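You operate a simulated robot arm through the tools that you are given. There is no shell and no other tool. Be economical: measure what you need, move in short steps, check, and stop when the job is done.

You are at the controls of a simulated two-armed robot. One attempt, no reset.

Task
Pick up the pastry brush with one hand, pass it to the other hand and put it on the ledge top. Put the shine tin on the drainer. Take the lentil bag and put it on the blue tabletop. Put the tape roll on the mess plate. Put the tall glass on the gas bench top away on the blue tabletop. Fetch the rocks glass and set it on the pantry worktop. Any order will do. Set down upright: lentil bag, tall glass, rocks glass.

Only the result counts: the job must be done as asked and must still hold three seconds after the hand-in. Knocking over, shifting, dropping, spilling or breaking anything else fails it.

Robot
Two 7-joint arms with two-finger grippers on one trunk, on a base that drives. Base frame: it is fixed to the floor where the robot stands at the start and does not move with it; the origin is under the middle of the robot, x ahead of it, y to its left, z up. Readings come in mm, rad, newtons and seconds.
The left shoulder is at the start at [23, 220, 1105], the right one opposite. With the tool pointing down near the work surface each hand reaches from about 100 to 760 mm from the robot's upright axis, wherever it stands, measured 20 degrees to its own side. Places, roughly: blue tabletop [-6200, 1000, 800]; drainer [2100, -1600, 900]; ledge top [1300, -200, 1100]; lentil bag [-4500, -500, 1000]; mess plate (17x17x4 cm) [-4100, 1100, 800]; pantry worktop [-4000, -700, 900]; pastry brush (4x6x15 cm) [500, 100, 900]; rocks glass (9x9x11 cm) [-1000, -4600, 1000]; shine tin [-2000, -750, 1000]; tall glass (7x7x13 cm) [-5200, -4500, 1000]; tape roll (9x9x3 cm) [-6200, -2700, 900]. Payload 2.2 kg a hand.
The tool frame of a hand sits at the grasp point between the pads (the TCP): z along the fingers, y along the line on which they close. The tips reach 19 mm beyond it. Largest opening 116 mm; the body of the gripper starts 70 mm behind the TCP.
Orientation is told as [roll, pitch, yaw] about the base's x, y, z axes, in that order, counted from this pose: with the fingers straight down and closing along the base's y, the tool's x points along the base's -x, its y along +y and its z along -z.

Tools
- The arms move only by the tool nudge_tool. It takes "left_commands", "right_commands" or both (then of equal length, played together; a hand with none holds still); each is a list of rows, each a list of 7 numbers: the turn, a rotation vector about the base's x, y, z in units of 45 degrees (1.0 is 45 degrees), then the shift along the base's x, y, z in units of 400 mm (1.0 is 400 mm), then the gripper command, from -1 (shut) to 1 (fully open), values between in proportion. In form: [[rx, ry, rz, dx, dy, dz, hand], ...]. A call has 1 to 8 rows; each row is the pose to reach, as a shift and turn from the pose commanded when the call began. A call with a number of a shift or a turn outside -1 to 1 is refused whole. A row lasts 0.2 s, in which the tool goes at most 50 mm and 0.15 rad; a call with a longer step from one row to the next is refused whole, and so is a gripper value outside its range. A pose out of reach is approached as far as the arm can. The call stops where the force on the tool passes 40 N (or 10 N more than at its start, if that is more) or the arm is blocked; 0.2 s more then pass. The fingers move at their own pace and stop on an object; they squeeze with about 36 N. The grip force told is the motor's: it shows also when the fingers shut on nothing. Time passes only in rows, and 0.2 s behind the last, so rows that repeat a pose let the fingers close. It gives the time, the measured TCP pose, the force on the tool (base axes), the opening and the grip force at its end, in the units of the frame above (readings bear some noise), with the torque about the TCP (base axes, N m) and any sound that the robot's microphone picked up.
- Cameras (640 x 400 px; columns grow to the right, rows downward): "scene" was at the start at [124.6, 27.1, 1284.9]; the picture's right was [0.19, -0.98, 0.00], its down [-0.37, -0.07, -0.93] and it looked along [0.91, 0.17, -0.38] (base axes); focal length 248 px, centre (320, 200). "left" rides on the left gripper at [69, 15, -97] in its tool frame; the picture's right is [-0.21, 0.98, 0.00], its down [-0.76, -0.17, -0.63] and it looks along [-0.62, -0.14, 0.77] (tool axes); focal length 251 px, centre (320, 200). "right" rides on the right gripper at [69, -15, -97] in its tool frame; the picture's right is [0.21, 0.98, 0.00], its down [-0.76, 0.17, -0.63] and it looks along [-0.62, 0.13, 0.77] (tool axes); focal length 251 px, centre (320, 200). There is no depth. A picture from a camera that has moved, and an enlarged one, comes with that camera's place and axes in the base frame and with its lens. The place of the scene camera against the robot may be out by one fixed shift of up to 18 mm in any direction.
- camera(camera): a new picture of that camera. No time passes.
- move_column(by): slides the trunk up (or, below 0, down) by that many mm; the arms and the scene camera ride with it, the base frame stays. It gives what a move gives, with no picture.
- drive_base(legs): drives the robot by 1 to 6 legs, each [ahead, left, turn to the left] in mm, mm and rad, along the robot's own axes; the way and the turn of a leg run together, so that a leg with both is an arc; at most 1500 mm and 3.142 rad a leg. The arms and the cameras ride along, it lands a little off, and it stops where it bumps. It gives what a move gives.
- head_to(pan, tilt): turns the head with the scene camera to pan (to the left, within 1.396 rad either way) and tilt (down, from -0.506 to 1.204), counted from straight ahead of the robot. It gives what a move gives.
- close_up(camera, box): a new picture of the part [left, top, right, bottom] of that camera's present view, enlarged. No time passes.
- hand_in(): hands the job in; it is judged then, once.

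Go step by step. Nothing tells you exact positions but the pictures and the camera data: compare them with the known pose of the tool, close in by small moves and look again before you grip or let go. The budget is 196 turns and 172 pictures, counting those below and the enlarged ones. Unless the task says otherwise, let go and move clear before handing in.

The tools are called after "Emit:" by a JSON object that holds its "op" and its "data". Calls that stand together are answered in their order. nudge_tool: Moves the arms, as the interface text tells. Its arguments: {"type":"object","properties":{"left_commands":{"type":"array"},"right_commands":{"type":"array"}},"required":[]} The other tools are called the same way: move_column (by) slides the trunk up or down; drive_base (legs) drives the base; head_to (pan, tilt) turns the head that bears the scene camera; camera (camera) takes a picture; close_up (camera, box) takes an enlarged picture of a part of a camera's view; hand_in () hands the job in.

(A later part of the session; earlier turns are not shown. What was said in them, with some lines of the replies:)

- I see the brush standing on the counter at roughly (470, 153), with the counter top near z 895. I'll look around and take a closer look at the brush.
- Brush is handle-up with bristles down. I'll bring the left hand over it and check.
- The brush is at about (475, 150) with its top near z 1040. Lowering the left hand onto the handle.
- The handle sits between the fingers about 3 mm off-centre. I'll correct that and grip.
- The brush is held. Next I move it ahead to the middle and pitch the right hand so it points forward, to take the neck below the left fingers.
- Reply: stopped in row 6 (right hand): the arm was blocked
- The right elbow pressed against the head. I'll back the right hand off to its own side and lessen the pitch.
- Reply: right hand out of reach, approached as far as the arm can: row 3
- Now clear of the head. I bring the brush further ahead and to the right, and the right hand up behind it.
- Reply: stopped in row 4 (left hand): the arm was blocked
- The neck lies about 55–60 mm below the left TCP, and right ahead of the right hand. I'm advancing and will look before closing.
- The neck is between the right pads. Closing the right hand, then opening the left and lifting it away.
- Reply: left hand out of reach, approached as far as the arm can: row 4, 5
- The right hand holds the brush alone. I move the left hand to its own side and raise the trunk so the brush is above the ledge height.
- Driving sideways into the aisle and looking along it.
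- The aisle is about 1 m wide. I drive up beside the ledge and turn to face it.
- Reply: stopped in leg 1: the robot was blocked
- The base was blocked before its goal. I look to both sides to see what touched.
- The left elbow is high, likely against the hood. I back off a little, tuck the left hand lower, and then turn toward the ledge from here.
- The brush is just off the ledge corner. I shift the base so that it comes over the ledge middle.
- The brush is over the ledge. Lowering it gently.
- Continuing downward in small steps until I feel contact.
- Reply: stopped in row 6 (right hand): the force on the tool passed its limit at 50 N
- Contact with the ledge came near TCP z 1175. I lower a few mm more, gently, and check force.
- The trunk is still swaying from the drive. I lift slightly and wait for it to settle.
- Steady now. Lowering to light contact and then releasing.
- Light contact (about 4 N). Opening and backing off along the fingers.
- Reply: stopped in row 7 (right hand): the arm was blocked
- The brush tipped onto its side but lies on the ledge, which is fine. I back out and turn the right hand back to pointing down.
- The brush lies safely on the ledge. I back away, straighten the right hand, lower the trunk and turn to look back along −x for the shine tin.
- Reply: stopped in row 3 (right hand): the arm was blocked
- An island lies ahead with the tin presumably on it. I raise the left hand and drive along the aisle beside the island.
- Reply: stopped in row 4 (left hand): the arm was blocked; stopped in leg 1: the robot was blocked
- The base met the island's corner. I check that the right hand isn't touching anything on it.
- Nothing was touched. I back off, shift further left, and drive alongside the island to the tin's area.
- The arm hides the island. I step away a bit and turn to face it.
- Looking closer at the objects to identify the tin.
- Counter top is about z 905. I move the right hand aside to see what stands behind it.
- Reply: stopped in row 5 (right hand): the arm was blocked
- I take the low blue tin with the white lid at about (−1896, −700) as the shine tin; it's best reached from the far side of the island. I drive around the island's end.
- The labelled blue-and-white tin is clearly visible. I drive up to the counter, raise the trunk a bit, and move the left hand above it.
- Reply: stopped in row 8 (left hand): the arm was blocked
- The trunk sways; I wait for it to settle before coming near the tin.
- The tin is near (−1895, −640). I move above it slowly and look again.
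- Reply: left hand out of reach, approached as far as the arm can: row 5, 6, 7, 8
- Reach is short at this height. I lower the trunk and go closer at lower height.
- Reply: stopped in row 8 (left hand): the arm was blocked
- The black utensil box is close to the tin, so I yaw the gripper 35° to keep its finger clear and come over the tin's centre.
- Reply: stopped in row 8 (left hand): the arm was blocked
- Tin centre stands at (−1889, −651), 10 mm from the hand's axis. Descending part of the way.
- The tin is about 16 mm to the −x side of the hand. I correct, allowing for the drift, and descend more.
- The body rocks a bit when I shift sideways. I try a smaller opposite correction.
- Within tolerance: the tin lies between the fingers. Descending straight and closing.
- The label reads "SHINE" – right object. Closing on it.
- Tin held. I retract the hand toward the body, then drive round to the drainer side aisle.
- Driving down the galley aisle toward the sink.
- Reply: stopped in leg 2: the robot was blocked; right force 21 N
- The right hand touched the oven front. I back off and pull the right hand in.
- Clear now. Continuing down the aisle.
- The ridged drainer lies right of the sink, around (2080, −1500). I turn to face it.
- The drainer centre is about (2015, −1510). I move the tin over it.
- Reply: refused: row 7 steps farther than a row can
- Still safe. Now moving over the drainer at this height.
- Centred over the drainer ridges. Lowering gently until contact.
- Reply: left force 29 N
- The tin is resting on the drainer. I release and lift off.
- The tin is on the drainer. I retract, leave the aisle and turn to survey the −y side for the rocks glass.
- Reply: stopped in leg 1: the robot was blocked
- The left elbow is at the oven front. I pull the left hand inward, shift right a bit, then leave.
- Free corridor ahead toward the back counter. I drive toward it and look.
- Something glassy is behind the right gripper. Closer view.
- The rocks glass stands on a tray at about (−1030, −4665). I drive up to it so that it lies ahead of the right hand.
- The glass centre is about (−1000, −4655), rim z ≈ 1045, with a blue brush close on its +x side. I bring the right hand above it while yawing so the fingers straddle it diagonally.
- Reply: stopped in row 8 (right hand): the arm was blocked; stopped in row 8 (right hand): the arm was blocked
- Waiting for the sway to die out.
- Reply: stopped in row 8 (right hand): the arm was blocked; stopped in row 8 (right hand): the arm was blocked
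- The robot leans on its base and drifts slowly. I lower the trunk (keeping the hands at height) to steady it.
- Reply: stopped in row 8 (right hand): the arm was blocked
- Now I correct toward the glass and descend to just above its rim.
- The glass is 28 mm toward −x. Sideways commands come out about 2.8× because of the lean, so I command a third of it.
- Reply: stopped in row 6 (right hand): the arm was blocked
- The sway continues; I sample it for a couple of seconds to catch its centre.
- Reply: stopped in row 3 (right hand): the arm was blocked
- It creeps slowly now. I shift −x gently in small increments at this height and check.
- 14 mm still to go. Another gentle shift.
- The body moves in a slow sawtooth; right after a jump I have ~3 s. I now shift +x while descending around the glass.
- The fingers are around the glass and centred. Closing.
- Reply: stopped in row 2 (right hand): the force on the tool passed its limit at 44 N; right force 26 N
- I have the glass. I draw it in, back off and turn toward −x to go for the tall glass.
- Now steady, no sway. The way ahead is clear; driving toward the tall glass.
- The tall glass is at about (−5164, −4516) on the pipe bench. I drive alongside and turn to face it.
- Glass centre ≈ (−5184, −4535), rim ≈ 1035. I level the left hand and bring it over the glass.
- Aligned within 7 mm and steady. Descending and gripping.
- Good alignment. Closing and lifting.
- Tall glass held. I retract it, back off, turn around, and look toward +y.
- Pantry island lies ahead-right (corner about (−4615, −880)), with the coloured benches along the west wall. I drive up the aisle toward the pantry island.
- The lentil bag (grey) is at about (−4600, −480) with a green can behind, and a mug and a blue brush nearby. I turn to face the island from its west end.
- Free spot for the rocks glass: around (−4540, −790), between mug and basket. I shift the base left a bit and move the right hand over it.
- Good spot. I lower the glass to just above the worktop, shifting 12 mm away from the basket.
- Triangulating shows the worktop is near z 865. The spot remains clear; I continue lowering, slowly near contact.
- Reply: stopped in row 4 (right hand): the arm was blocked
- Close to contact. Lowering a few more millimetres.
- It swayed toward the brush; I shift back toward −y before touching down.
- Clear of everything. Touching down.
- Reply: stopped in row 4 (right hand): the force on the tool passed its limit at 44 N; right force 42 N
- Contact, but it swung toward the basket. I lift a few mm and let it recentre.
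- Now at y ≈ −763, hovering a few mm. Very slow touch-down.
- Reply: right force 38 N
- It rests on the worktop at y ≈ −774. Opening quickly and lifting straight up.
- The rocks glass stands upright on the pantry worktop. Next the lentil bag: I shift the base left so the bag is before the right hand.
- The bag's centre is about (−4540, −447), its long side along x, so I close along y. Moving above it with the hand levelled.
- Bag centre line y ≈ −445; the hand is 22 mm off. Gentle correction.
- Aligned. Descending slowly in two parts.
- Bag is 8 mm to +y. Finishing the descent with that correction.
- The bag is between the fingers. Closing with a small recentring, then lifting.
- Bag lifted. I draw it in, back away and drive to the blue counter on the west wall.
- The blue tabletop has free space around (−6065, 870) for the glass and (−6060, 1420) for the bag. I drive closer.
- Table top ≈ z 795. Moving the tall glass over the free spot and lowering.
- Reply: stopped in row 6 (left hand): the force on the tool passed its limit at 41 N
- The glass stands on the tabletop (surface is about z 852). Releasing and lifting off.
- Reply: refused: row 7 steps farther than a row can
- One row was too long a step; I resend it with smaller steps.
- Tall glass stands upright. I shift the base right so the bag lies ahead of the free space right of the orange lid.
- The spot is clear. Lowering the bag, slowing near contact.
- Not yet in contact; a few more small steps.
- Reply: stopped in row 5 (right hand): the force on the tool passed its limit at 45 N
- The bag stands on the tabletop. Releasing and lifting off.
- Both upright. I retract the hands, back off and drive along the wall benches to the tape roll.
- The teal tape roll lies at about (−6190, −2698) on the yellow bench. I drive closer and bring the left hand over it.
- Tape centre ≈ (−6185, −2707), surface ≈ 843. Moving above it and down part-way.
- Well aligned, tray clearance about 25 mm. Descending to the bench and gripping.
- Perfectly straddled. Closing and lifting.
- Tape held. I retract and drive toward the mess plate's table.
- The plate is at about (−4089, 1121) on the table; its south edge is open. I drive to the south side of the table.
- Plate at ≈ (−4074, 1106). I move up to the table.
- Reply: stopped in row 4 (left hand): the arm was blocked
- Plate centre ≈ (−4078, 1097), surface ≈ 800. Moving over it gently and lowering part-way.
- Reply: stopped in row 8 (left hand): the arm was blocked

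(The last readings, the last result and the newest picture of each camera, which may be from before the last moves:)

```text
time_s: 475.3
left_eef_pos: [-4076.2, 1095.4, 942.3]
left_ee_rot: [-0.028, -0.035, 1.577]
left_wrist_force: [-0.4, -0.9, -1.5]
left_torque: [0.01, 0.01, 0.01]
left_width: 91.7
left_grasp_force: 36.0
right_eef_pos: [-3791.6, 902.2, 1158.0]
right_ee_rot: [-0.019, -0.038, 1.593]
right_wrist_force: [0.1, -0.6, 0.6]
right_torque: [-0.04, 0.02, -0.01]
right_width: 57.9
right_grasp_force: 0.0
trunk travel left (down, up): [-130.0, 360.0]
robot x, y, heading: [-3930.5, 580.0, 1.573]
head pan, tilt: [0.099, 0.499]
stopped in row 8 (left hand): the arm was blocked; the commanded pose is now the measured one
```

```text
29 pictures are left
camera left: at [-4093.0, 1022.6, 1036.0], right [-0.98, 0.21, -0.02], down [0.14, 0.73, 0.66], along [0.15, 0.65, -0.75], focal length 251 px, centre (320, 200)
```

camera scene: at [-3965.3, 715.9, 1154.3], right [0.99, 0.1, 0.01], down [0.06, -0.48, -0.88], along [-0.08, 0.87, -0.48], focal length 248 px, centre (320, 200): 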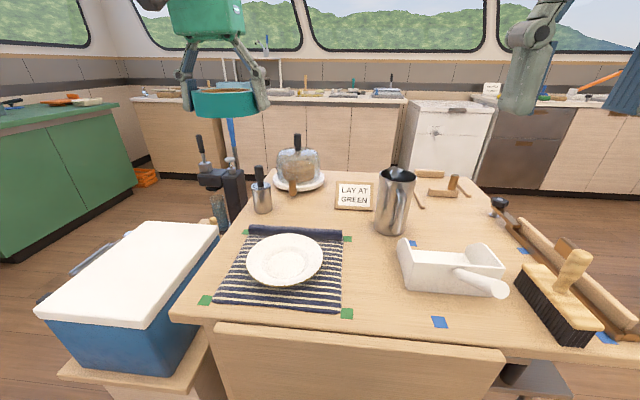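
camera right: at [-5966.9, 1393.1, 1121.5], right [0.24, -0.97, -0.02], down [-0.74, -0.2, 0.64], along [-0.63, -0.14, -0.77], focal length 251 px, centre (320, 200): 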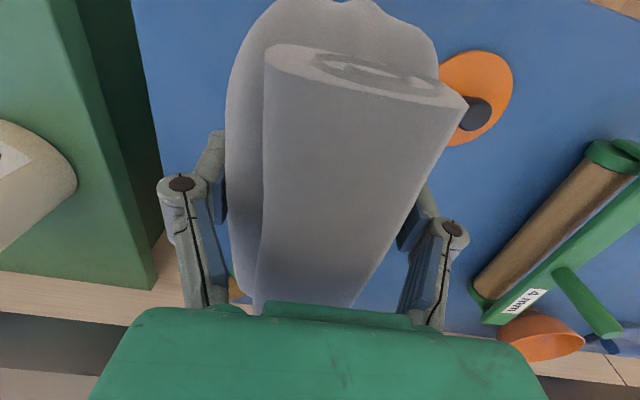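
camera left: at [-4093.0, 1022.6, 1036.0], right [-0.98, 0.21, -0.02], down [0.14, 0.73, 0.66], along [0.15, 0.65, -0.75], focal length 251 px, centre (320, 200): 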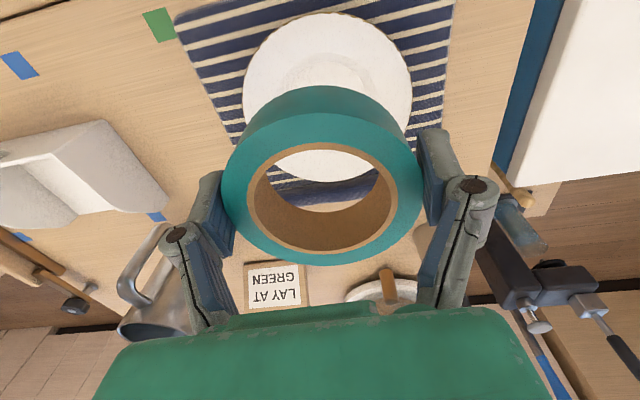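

Almost centred over the plate. Lowering slowly.

Emit:
{"op": "nudge_tool", "data": {"left_commands": [[0, 0, 0, -0.002, 0.012, -0.04, -1], [0, 0, 0, -0.004, 0.025, -0.09, -1], [0, 0, 0, -0.004, 0.025, -0.14, -1], [0, 0, 0, -0.004, 0.025, -0.19, -1], [0, 0, 0, -0.004, 0.025, -0.23, -1], [0, 0, 0, -0.004, 0.025, -0.25, -1]]}}

Emit:
{"op": "camera", "data": {"camera": "scene"}}

Emit:
{"op": "camera", "data": {"camera": "left"}}

```text
time_s: 476.7
left_eef_pos: [-4065.5, 1105.9, 843.0]
left_ee_rot: [-0.019, -0.039, 1.574]
left_wrist_force: [1.8, 0.7, -1.1]
left_torque: [-0.01, 0.09, -0.03]
left_width: 91.7
left_grasp_force: 36.5
right_eef_pos: [-3780.5, 904.5, 1156.3]
right_ee_rot: [-0.01, -0.04, 1.59]
right_wrist_force: [0.4, 0.1, 0.8]
right_torque: [-0.04, 0.08, -0.01]
right_width: 58.1
right_grasp_force: 0.1
trunk travel left (down, up): [-130.0, 360.0]
robot x, y, heading: [-3928.8, 582.3, 1.566]
head pan, tilt: [0.099, 0.499]
```

```text
28 pictures are left
camera scene: at [-3933.4, 716.6, 1154.5], right [1.0, 0.1, -0.01], down [0.04, -0.48, -0.88], along [-0.09, 0.87, -0.48], focal length 248 px, centre (320, 200)
```

scene: 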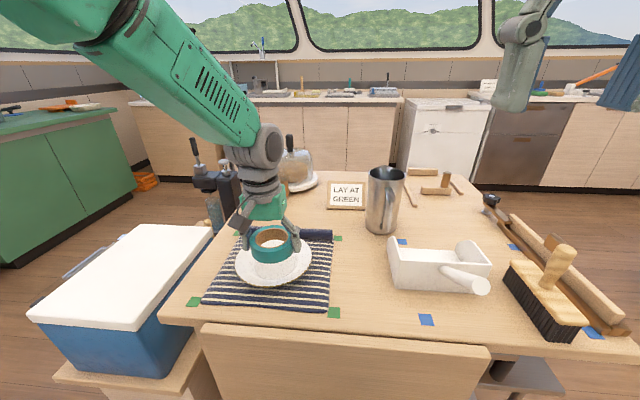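

```text
27 pictures are left
camera left: at [-4083.0, 1032.9, 936.3], right [-0.98, 0.21, -0.01], down [0.15, 0.73, 0.66], along [0.15, 0.65, -0.75], focal length 251 px, centre (320, 200)
```

left: 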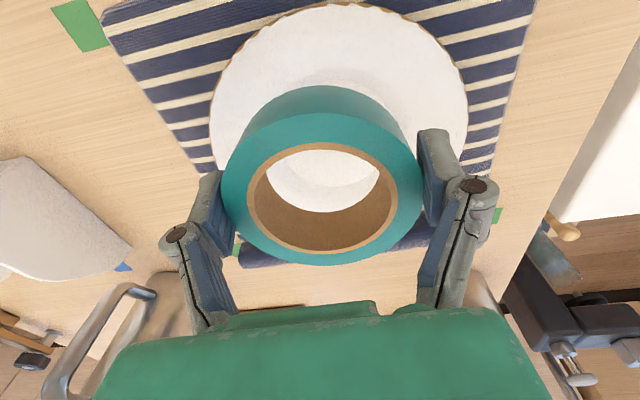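

Slightly off-centre (+14, +10 mm). I correct and lower to contact.

Emit:
{"op": "nudge_tool", "data": {"left_commands": [[0, 0, 0, -0.01, -0.01, -0.015, -1], [0, 0, 0, -0.02, -0.02, -0.03, -1], [0, 0, 0, -0.025, -0.022, -0.045, -1], [0, 0, 0, -0.025, -0.022, -0.058, -1], [0, 0, 0, -0.025, -0.022, -0.068, -1], [0, 0, 0, -0.025, -0.022, -0.076, -1]]}}

Emit:
{"op": "camera", "data": {"camera": "left"}}

```text
time_s: 478.1
left_eef_pos: [-4098.8, 1097.0, 810.3]
left_ee_rot: [-0.038, -0.036, 1.581]
left_wrist_force: [0.4, 0.5, 0.4]
left_torque: [-0.03, -0.01, -0.01]
left_width: 91.2
left_grasp_force: 35.9
right_eef_pos: [-3808.4, 903.5, 1158.2]
right_ee_rot: [-0.034, -0.039, 1.596]
right_wrist_force: [-0.9, 0.3, 0.1]
right_torque: [0.02, -0.07, 0.0]
right_width: 57.8
right_grasp_force: 0.1
trunk travel left (down, up): [-130.0, 360.0]
robot x, y, heading: [-3933.2, 578.0, 1.568]
head pan, tilt: [0.099, 0.499]
```

```text
26 pictures are left
camera left: at [-4117.2, 1025.2, 903.1], right [-0.98, 0.21, -0.03], down [0.13, 0.73, 0.67], along [0.16, 0.65, -0.75], focal length 251 px, centre (320, 200)
```

left: 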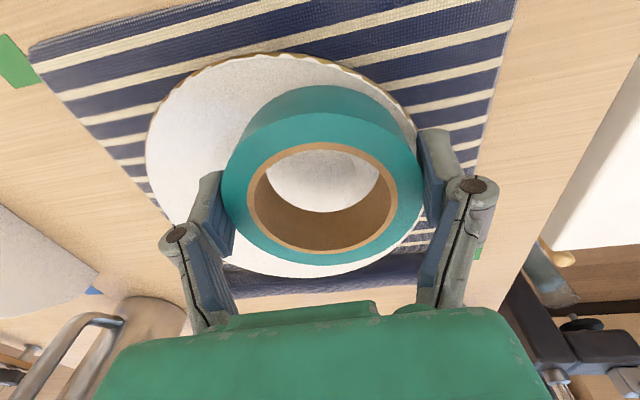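

Now 13 mm the other way from sway. A tiny correction while holding height.

Emit:
{"op": "nudge_tool", "data": {"left_commands": [[0, 0, 0, 0.004, -0.008, 0, -1], [0, 0, 0, 0.008, -0.015, 0, -1], [0, 0, 0, 0.012, -0.022, 0, -1], [0, 0, 0, 0.012, -0.022, 0, -1]]}}

Emit:
{"op": "camera", "data": {"camera": "left"}}

```text
time_s: 479.1
left_eef_pos: [-4078.2, 1089.6, 812.7]
left_ee_rot: [-0.025, -0.036, 1.577]
left_wrist_force: [0.2, 0.3, -1.2]
left_torque: [-0.01, 0.07, -0.01]
left_width: 91.5
left_grasp_force: 36.6
right_eef_pos: [-3788.3, 903.5, 1156.7]
right_ee_rot: [-0.018, -0.039, 1.591]
right_wrist_force: [1.4, -0.5, -0.8]
right_torque: [-0.02, 0.05, -0.01]
right_width: 58.2
right_grasp_force: 0.0
trunk travel left (down, up): [-130.0, 360.0]
robot x, y, heading: [-3929.0, 582.6, 1.561]
head pan, tilt: [0.099, 0.499]
```

```text
25 pictures are left
camera left: at [-4096.4, 1016.5, 905.8], right [-0.98, 0.21, -0.02], down [0.15, 0.73, 0.66], along [0.15, 0.65, -0.75], focal length 251 px, centre (320, 200)
```

left: 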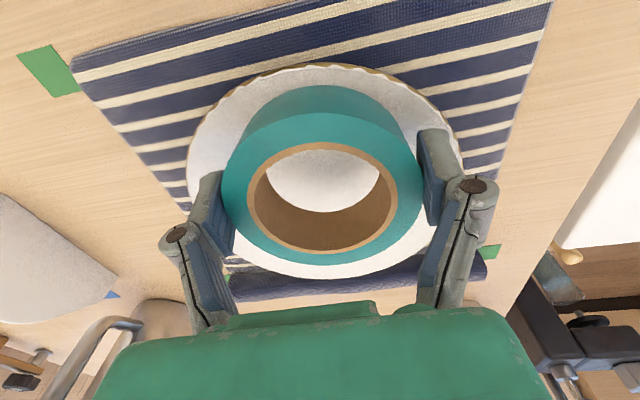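

Centred. Lowering to contact now.

Emit:
{"op": "nudge_tool", "data": {"left_commands": [[0, 0, 0, -0.004, 0, -0.015, -1], [0, 0, 0, -0.008, 0, -0.03, -1], [0, 0, 0, -0.012, 0, -0.045, -1]]}}

Emit:
{"op": "camera", "data": {"camera": "left"}}

```text
time_s: 479.9
left_eef_pos: [-4089.9, 1089.2, 797.9]
left_ee_rot: [-0.027, -0.045, 1.581]
left_wrist_force: [-13.1, 0.1, 22.2]
left_torque: [-0.09, 0.69, 0.01]
left_width: 91.3
left_grasp_force: 36.3
right_eef_pos: [-3791.6, 901.7, 1158.6]
right_ee_rot: [-0.021, -0.04, 1.591]
right_wrist_force: [-0.1, -0.4, 0.7]
right_torque: [-0.05, 0.07, 0.01]
right_width: 58.2
right_grasp_force: 0.1
trunk travel left (down, up): [-130.0, 360.0]
robot x, y, heading: [-3931.9, 581.8, 1.567]
head pan, tilt: [0.099, 0.499]
```

```text
24 pictures are left
camera left: at [-4106.8, 1015.8, 890.1], right [-0.98, 0.21, -0.02], down [0.14, 0.73, 0.67], along [0.15, 0.65, -0.74], focal length 251 px, centre (320, 200)
```

left: 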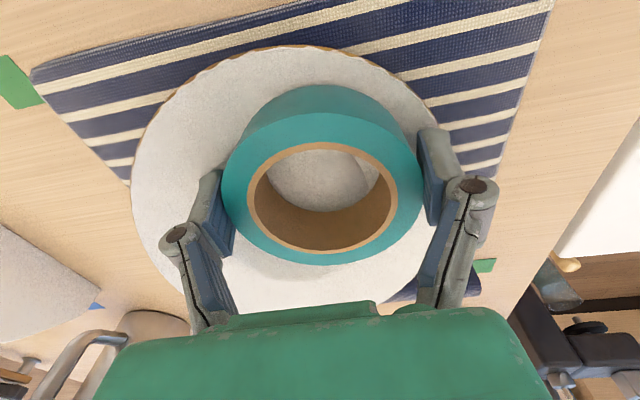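

The tape rests on the plate. Opening slightly and lifting straight up.

Emit:
{"op": "nudge_tool", "data": {"left_commands": [[0, 0, 0, 0, 0, 0.005, 0.75], [0, 0, 0, 0, 0, 0.03, 0.8], [0, 0, 0, 0, 0, 0.12, 0.8], [0, 0, 0, 0, 0, 0.24, 0.8], [0, 0, 0, 0, 0, 0.36, 0.8], [0, 0, 0, 0, 0, 0.48, 0.5], [0, 0, 0, 0, 0, 0.6, 0.3]]}}

Emit:
{"op": "camera", "data": {"camera": "left"}}

Emit:
{"op": "camera", "data": {"camera": "scene"}}

```text
time_s: 481.5
left_eef_pos: [-4092.6, 1089.5, 1037.1]
left_ee_rot: [-0.031, -0.037, 1.579]
left_wrist_force: [0.3, -0.9, 0.6]
left_torque: [-0.04, -0.03, -0.02]
left_width: 75.1
left_grasp_force: 0.0
right_eef_pos: [-3796.4, 902.4, 1157.5]
right_ee_rot: [-0.025, -0.04, 1.592]
right_wrist_force: [-0.3, -0.1, 0.3]
right_torque: [0.04, 0.0, -0.02]
right_width: 57.9
right_grasp_force: 0.0
trunk travel left (down, up): [-130.0, 360.0]
robot x, y, heading: [-3930.1, 581.4, 1.569]
head pan, tilt: [0.099, 0.499]
```

```text
23 pictures are left
camera left: at [-4110.6, 1016.6, 1130.0], right [-0.98, 0.21, -0.02], down [0.14, 0.73, 0.67], along [0.16, 0.65, -0.75], focal length 251 px, centre (320, 200)
```

left: 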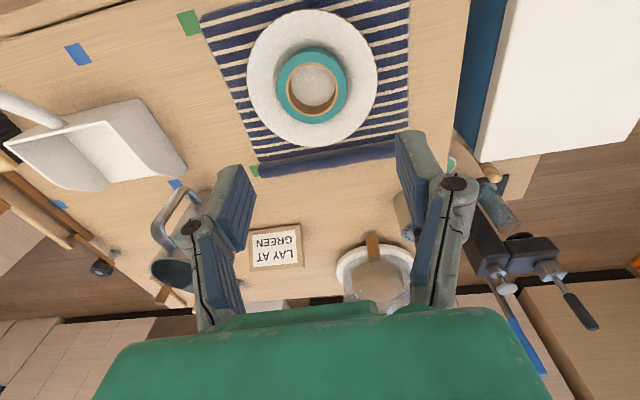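

```text
22 pictures are left
camera scene: at [-3948.2, 715.2, 1154.7], right [1.0, 0.1, 0.0], down [0.05, -0.48, -0.88], along [-0.09, 0.87, -0.48], focal length 248 px, centre (320, 200)
```

scene: 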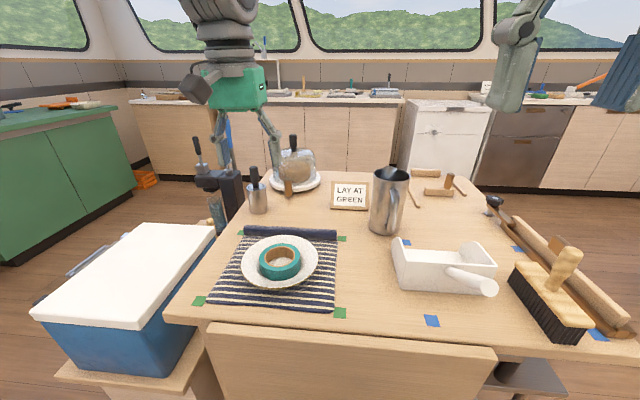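

The tape roll lies on the mess plate. I back the robot clear before handing in.

Emit:
{"op": "drive_base", "data": {"legs": [[-200, 0, 0]]}}

Emit:
{"op": "camera", "data": {"camera": "scene"}}

```text
time_s: 483.1
left_eef_pos: [-4094.3, 890.6, 1037.0]
left_ee_rot: [-0.032, -0.039, 1.58]
left_wrist_force: [-0.3, 0.2, 0.3]
left_torque: [0.01, -0.04, 0.01]
left_width: 75.3
left_grasp_force: 0.1
right_eef_pos: [-3798.4, 702.4, 1157.6]
right_ee_rot: [-0.025, -0.039, 1.593]
right_wrist_force: [0.8, -0.7, 0.2]
right_torque: [0.03, -0.02, 0.0]
right_width: 58.1
right_grasp_force: 0.0
trunk travel left (down, up): [-130.0, 360.0]
robot x, y, heading: [-3930.5, 382.4, 1.569]
head pan, tilt: [0.099, 0.499]
```

```text
21 pictures are left
camera scene: at [-3948.8, 516.1, 1154.6], right [1.0, 0.1, 0.0], down [0.05, -0.48, -0.88], along [-0.09, 0.87, -0.48], focal length 248 px, centre (320, 200)
```

scene: 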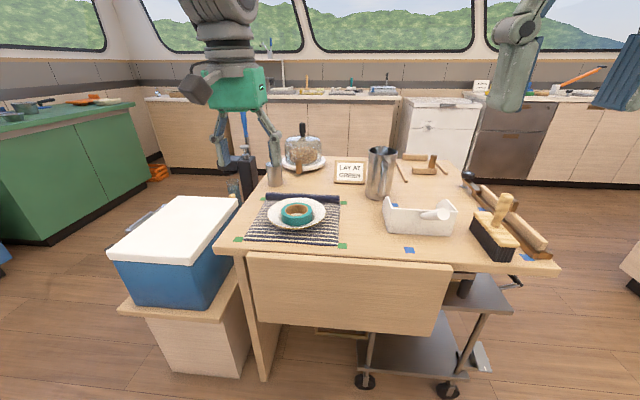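

Everything is in place and both hands are empty and clear, so I hand the job in.

Emit:
{"op": "hand_in", "data": {}}

```text
The job is handed in.
```

I placed all six items and handed the job in, but I don't have a verdict back yet.

- **Pastry brush:** passed from the left hand to the right in the air and put on the ledge top. It tipped onto its side when I let go and lies well inside the edge.
- **Shine tin:** on the drainer.
- **Lentil bag:** upright on the blue tabletop.
- **Tall glass:** upright on the blue tabletop.
- **Rocks glass:** upright on the pantry worktop.
- **Tape roll:** on the mess plate.

On the way to the drainer, the empty right hand bumped the oven front and the left elbow later touched it. Nothing looked moved in the picture after the first bump. I took no picture to check after the second.
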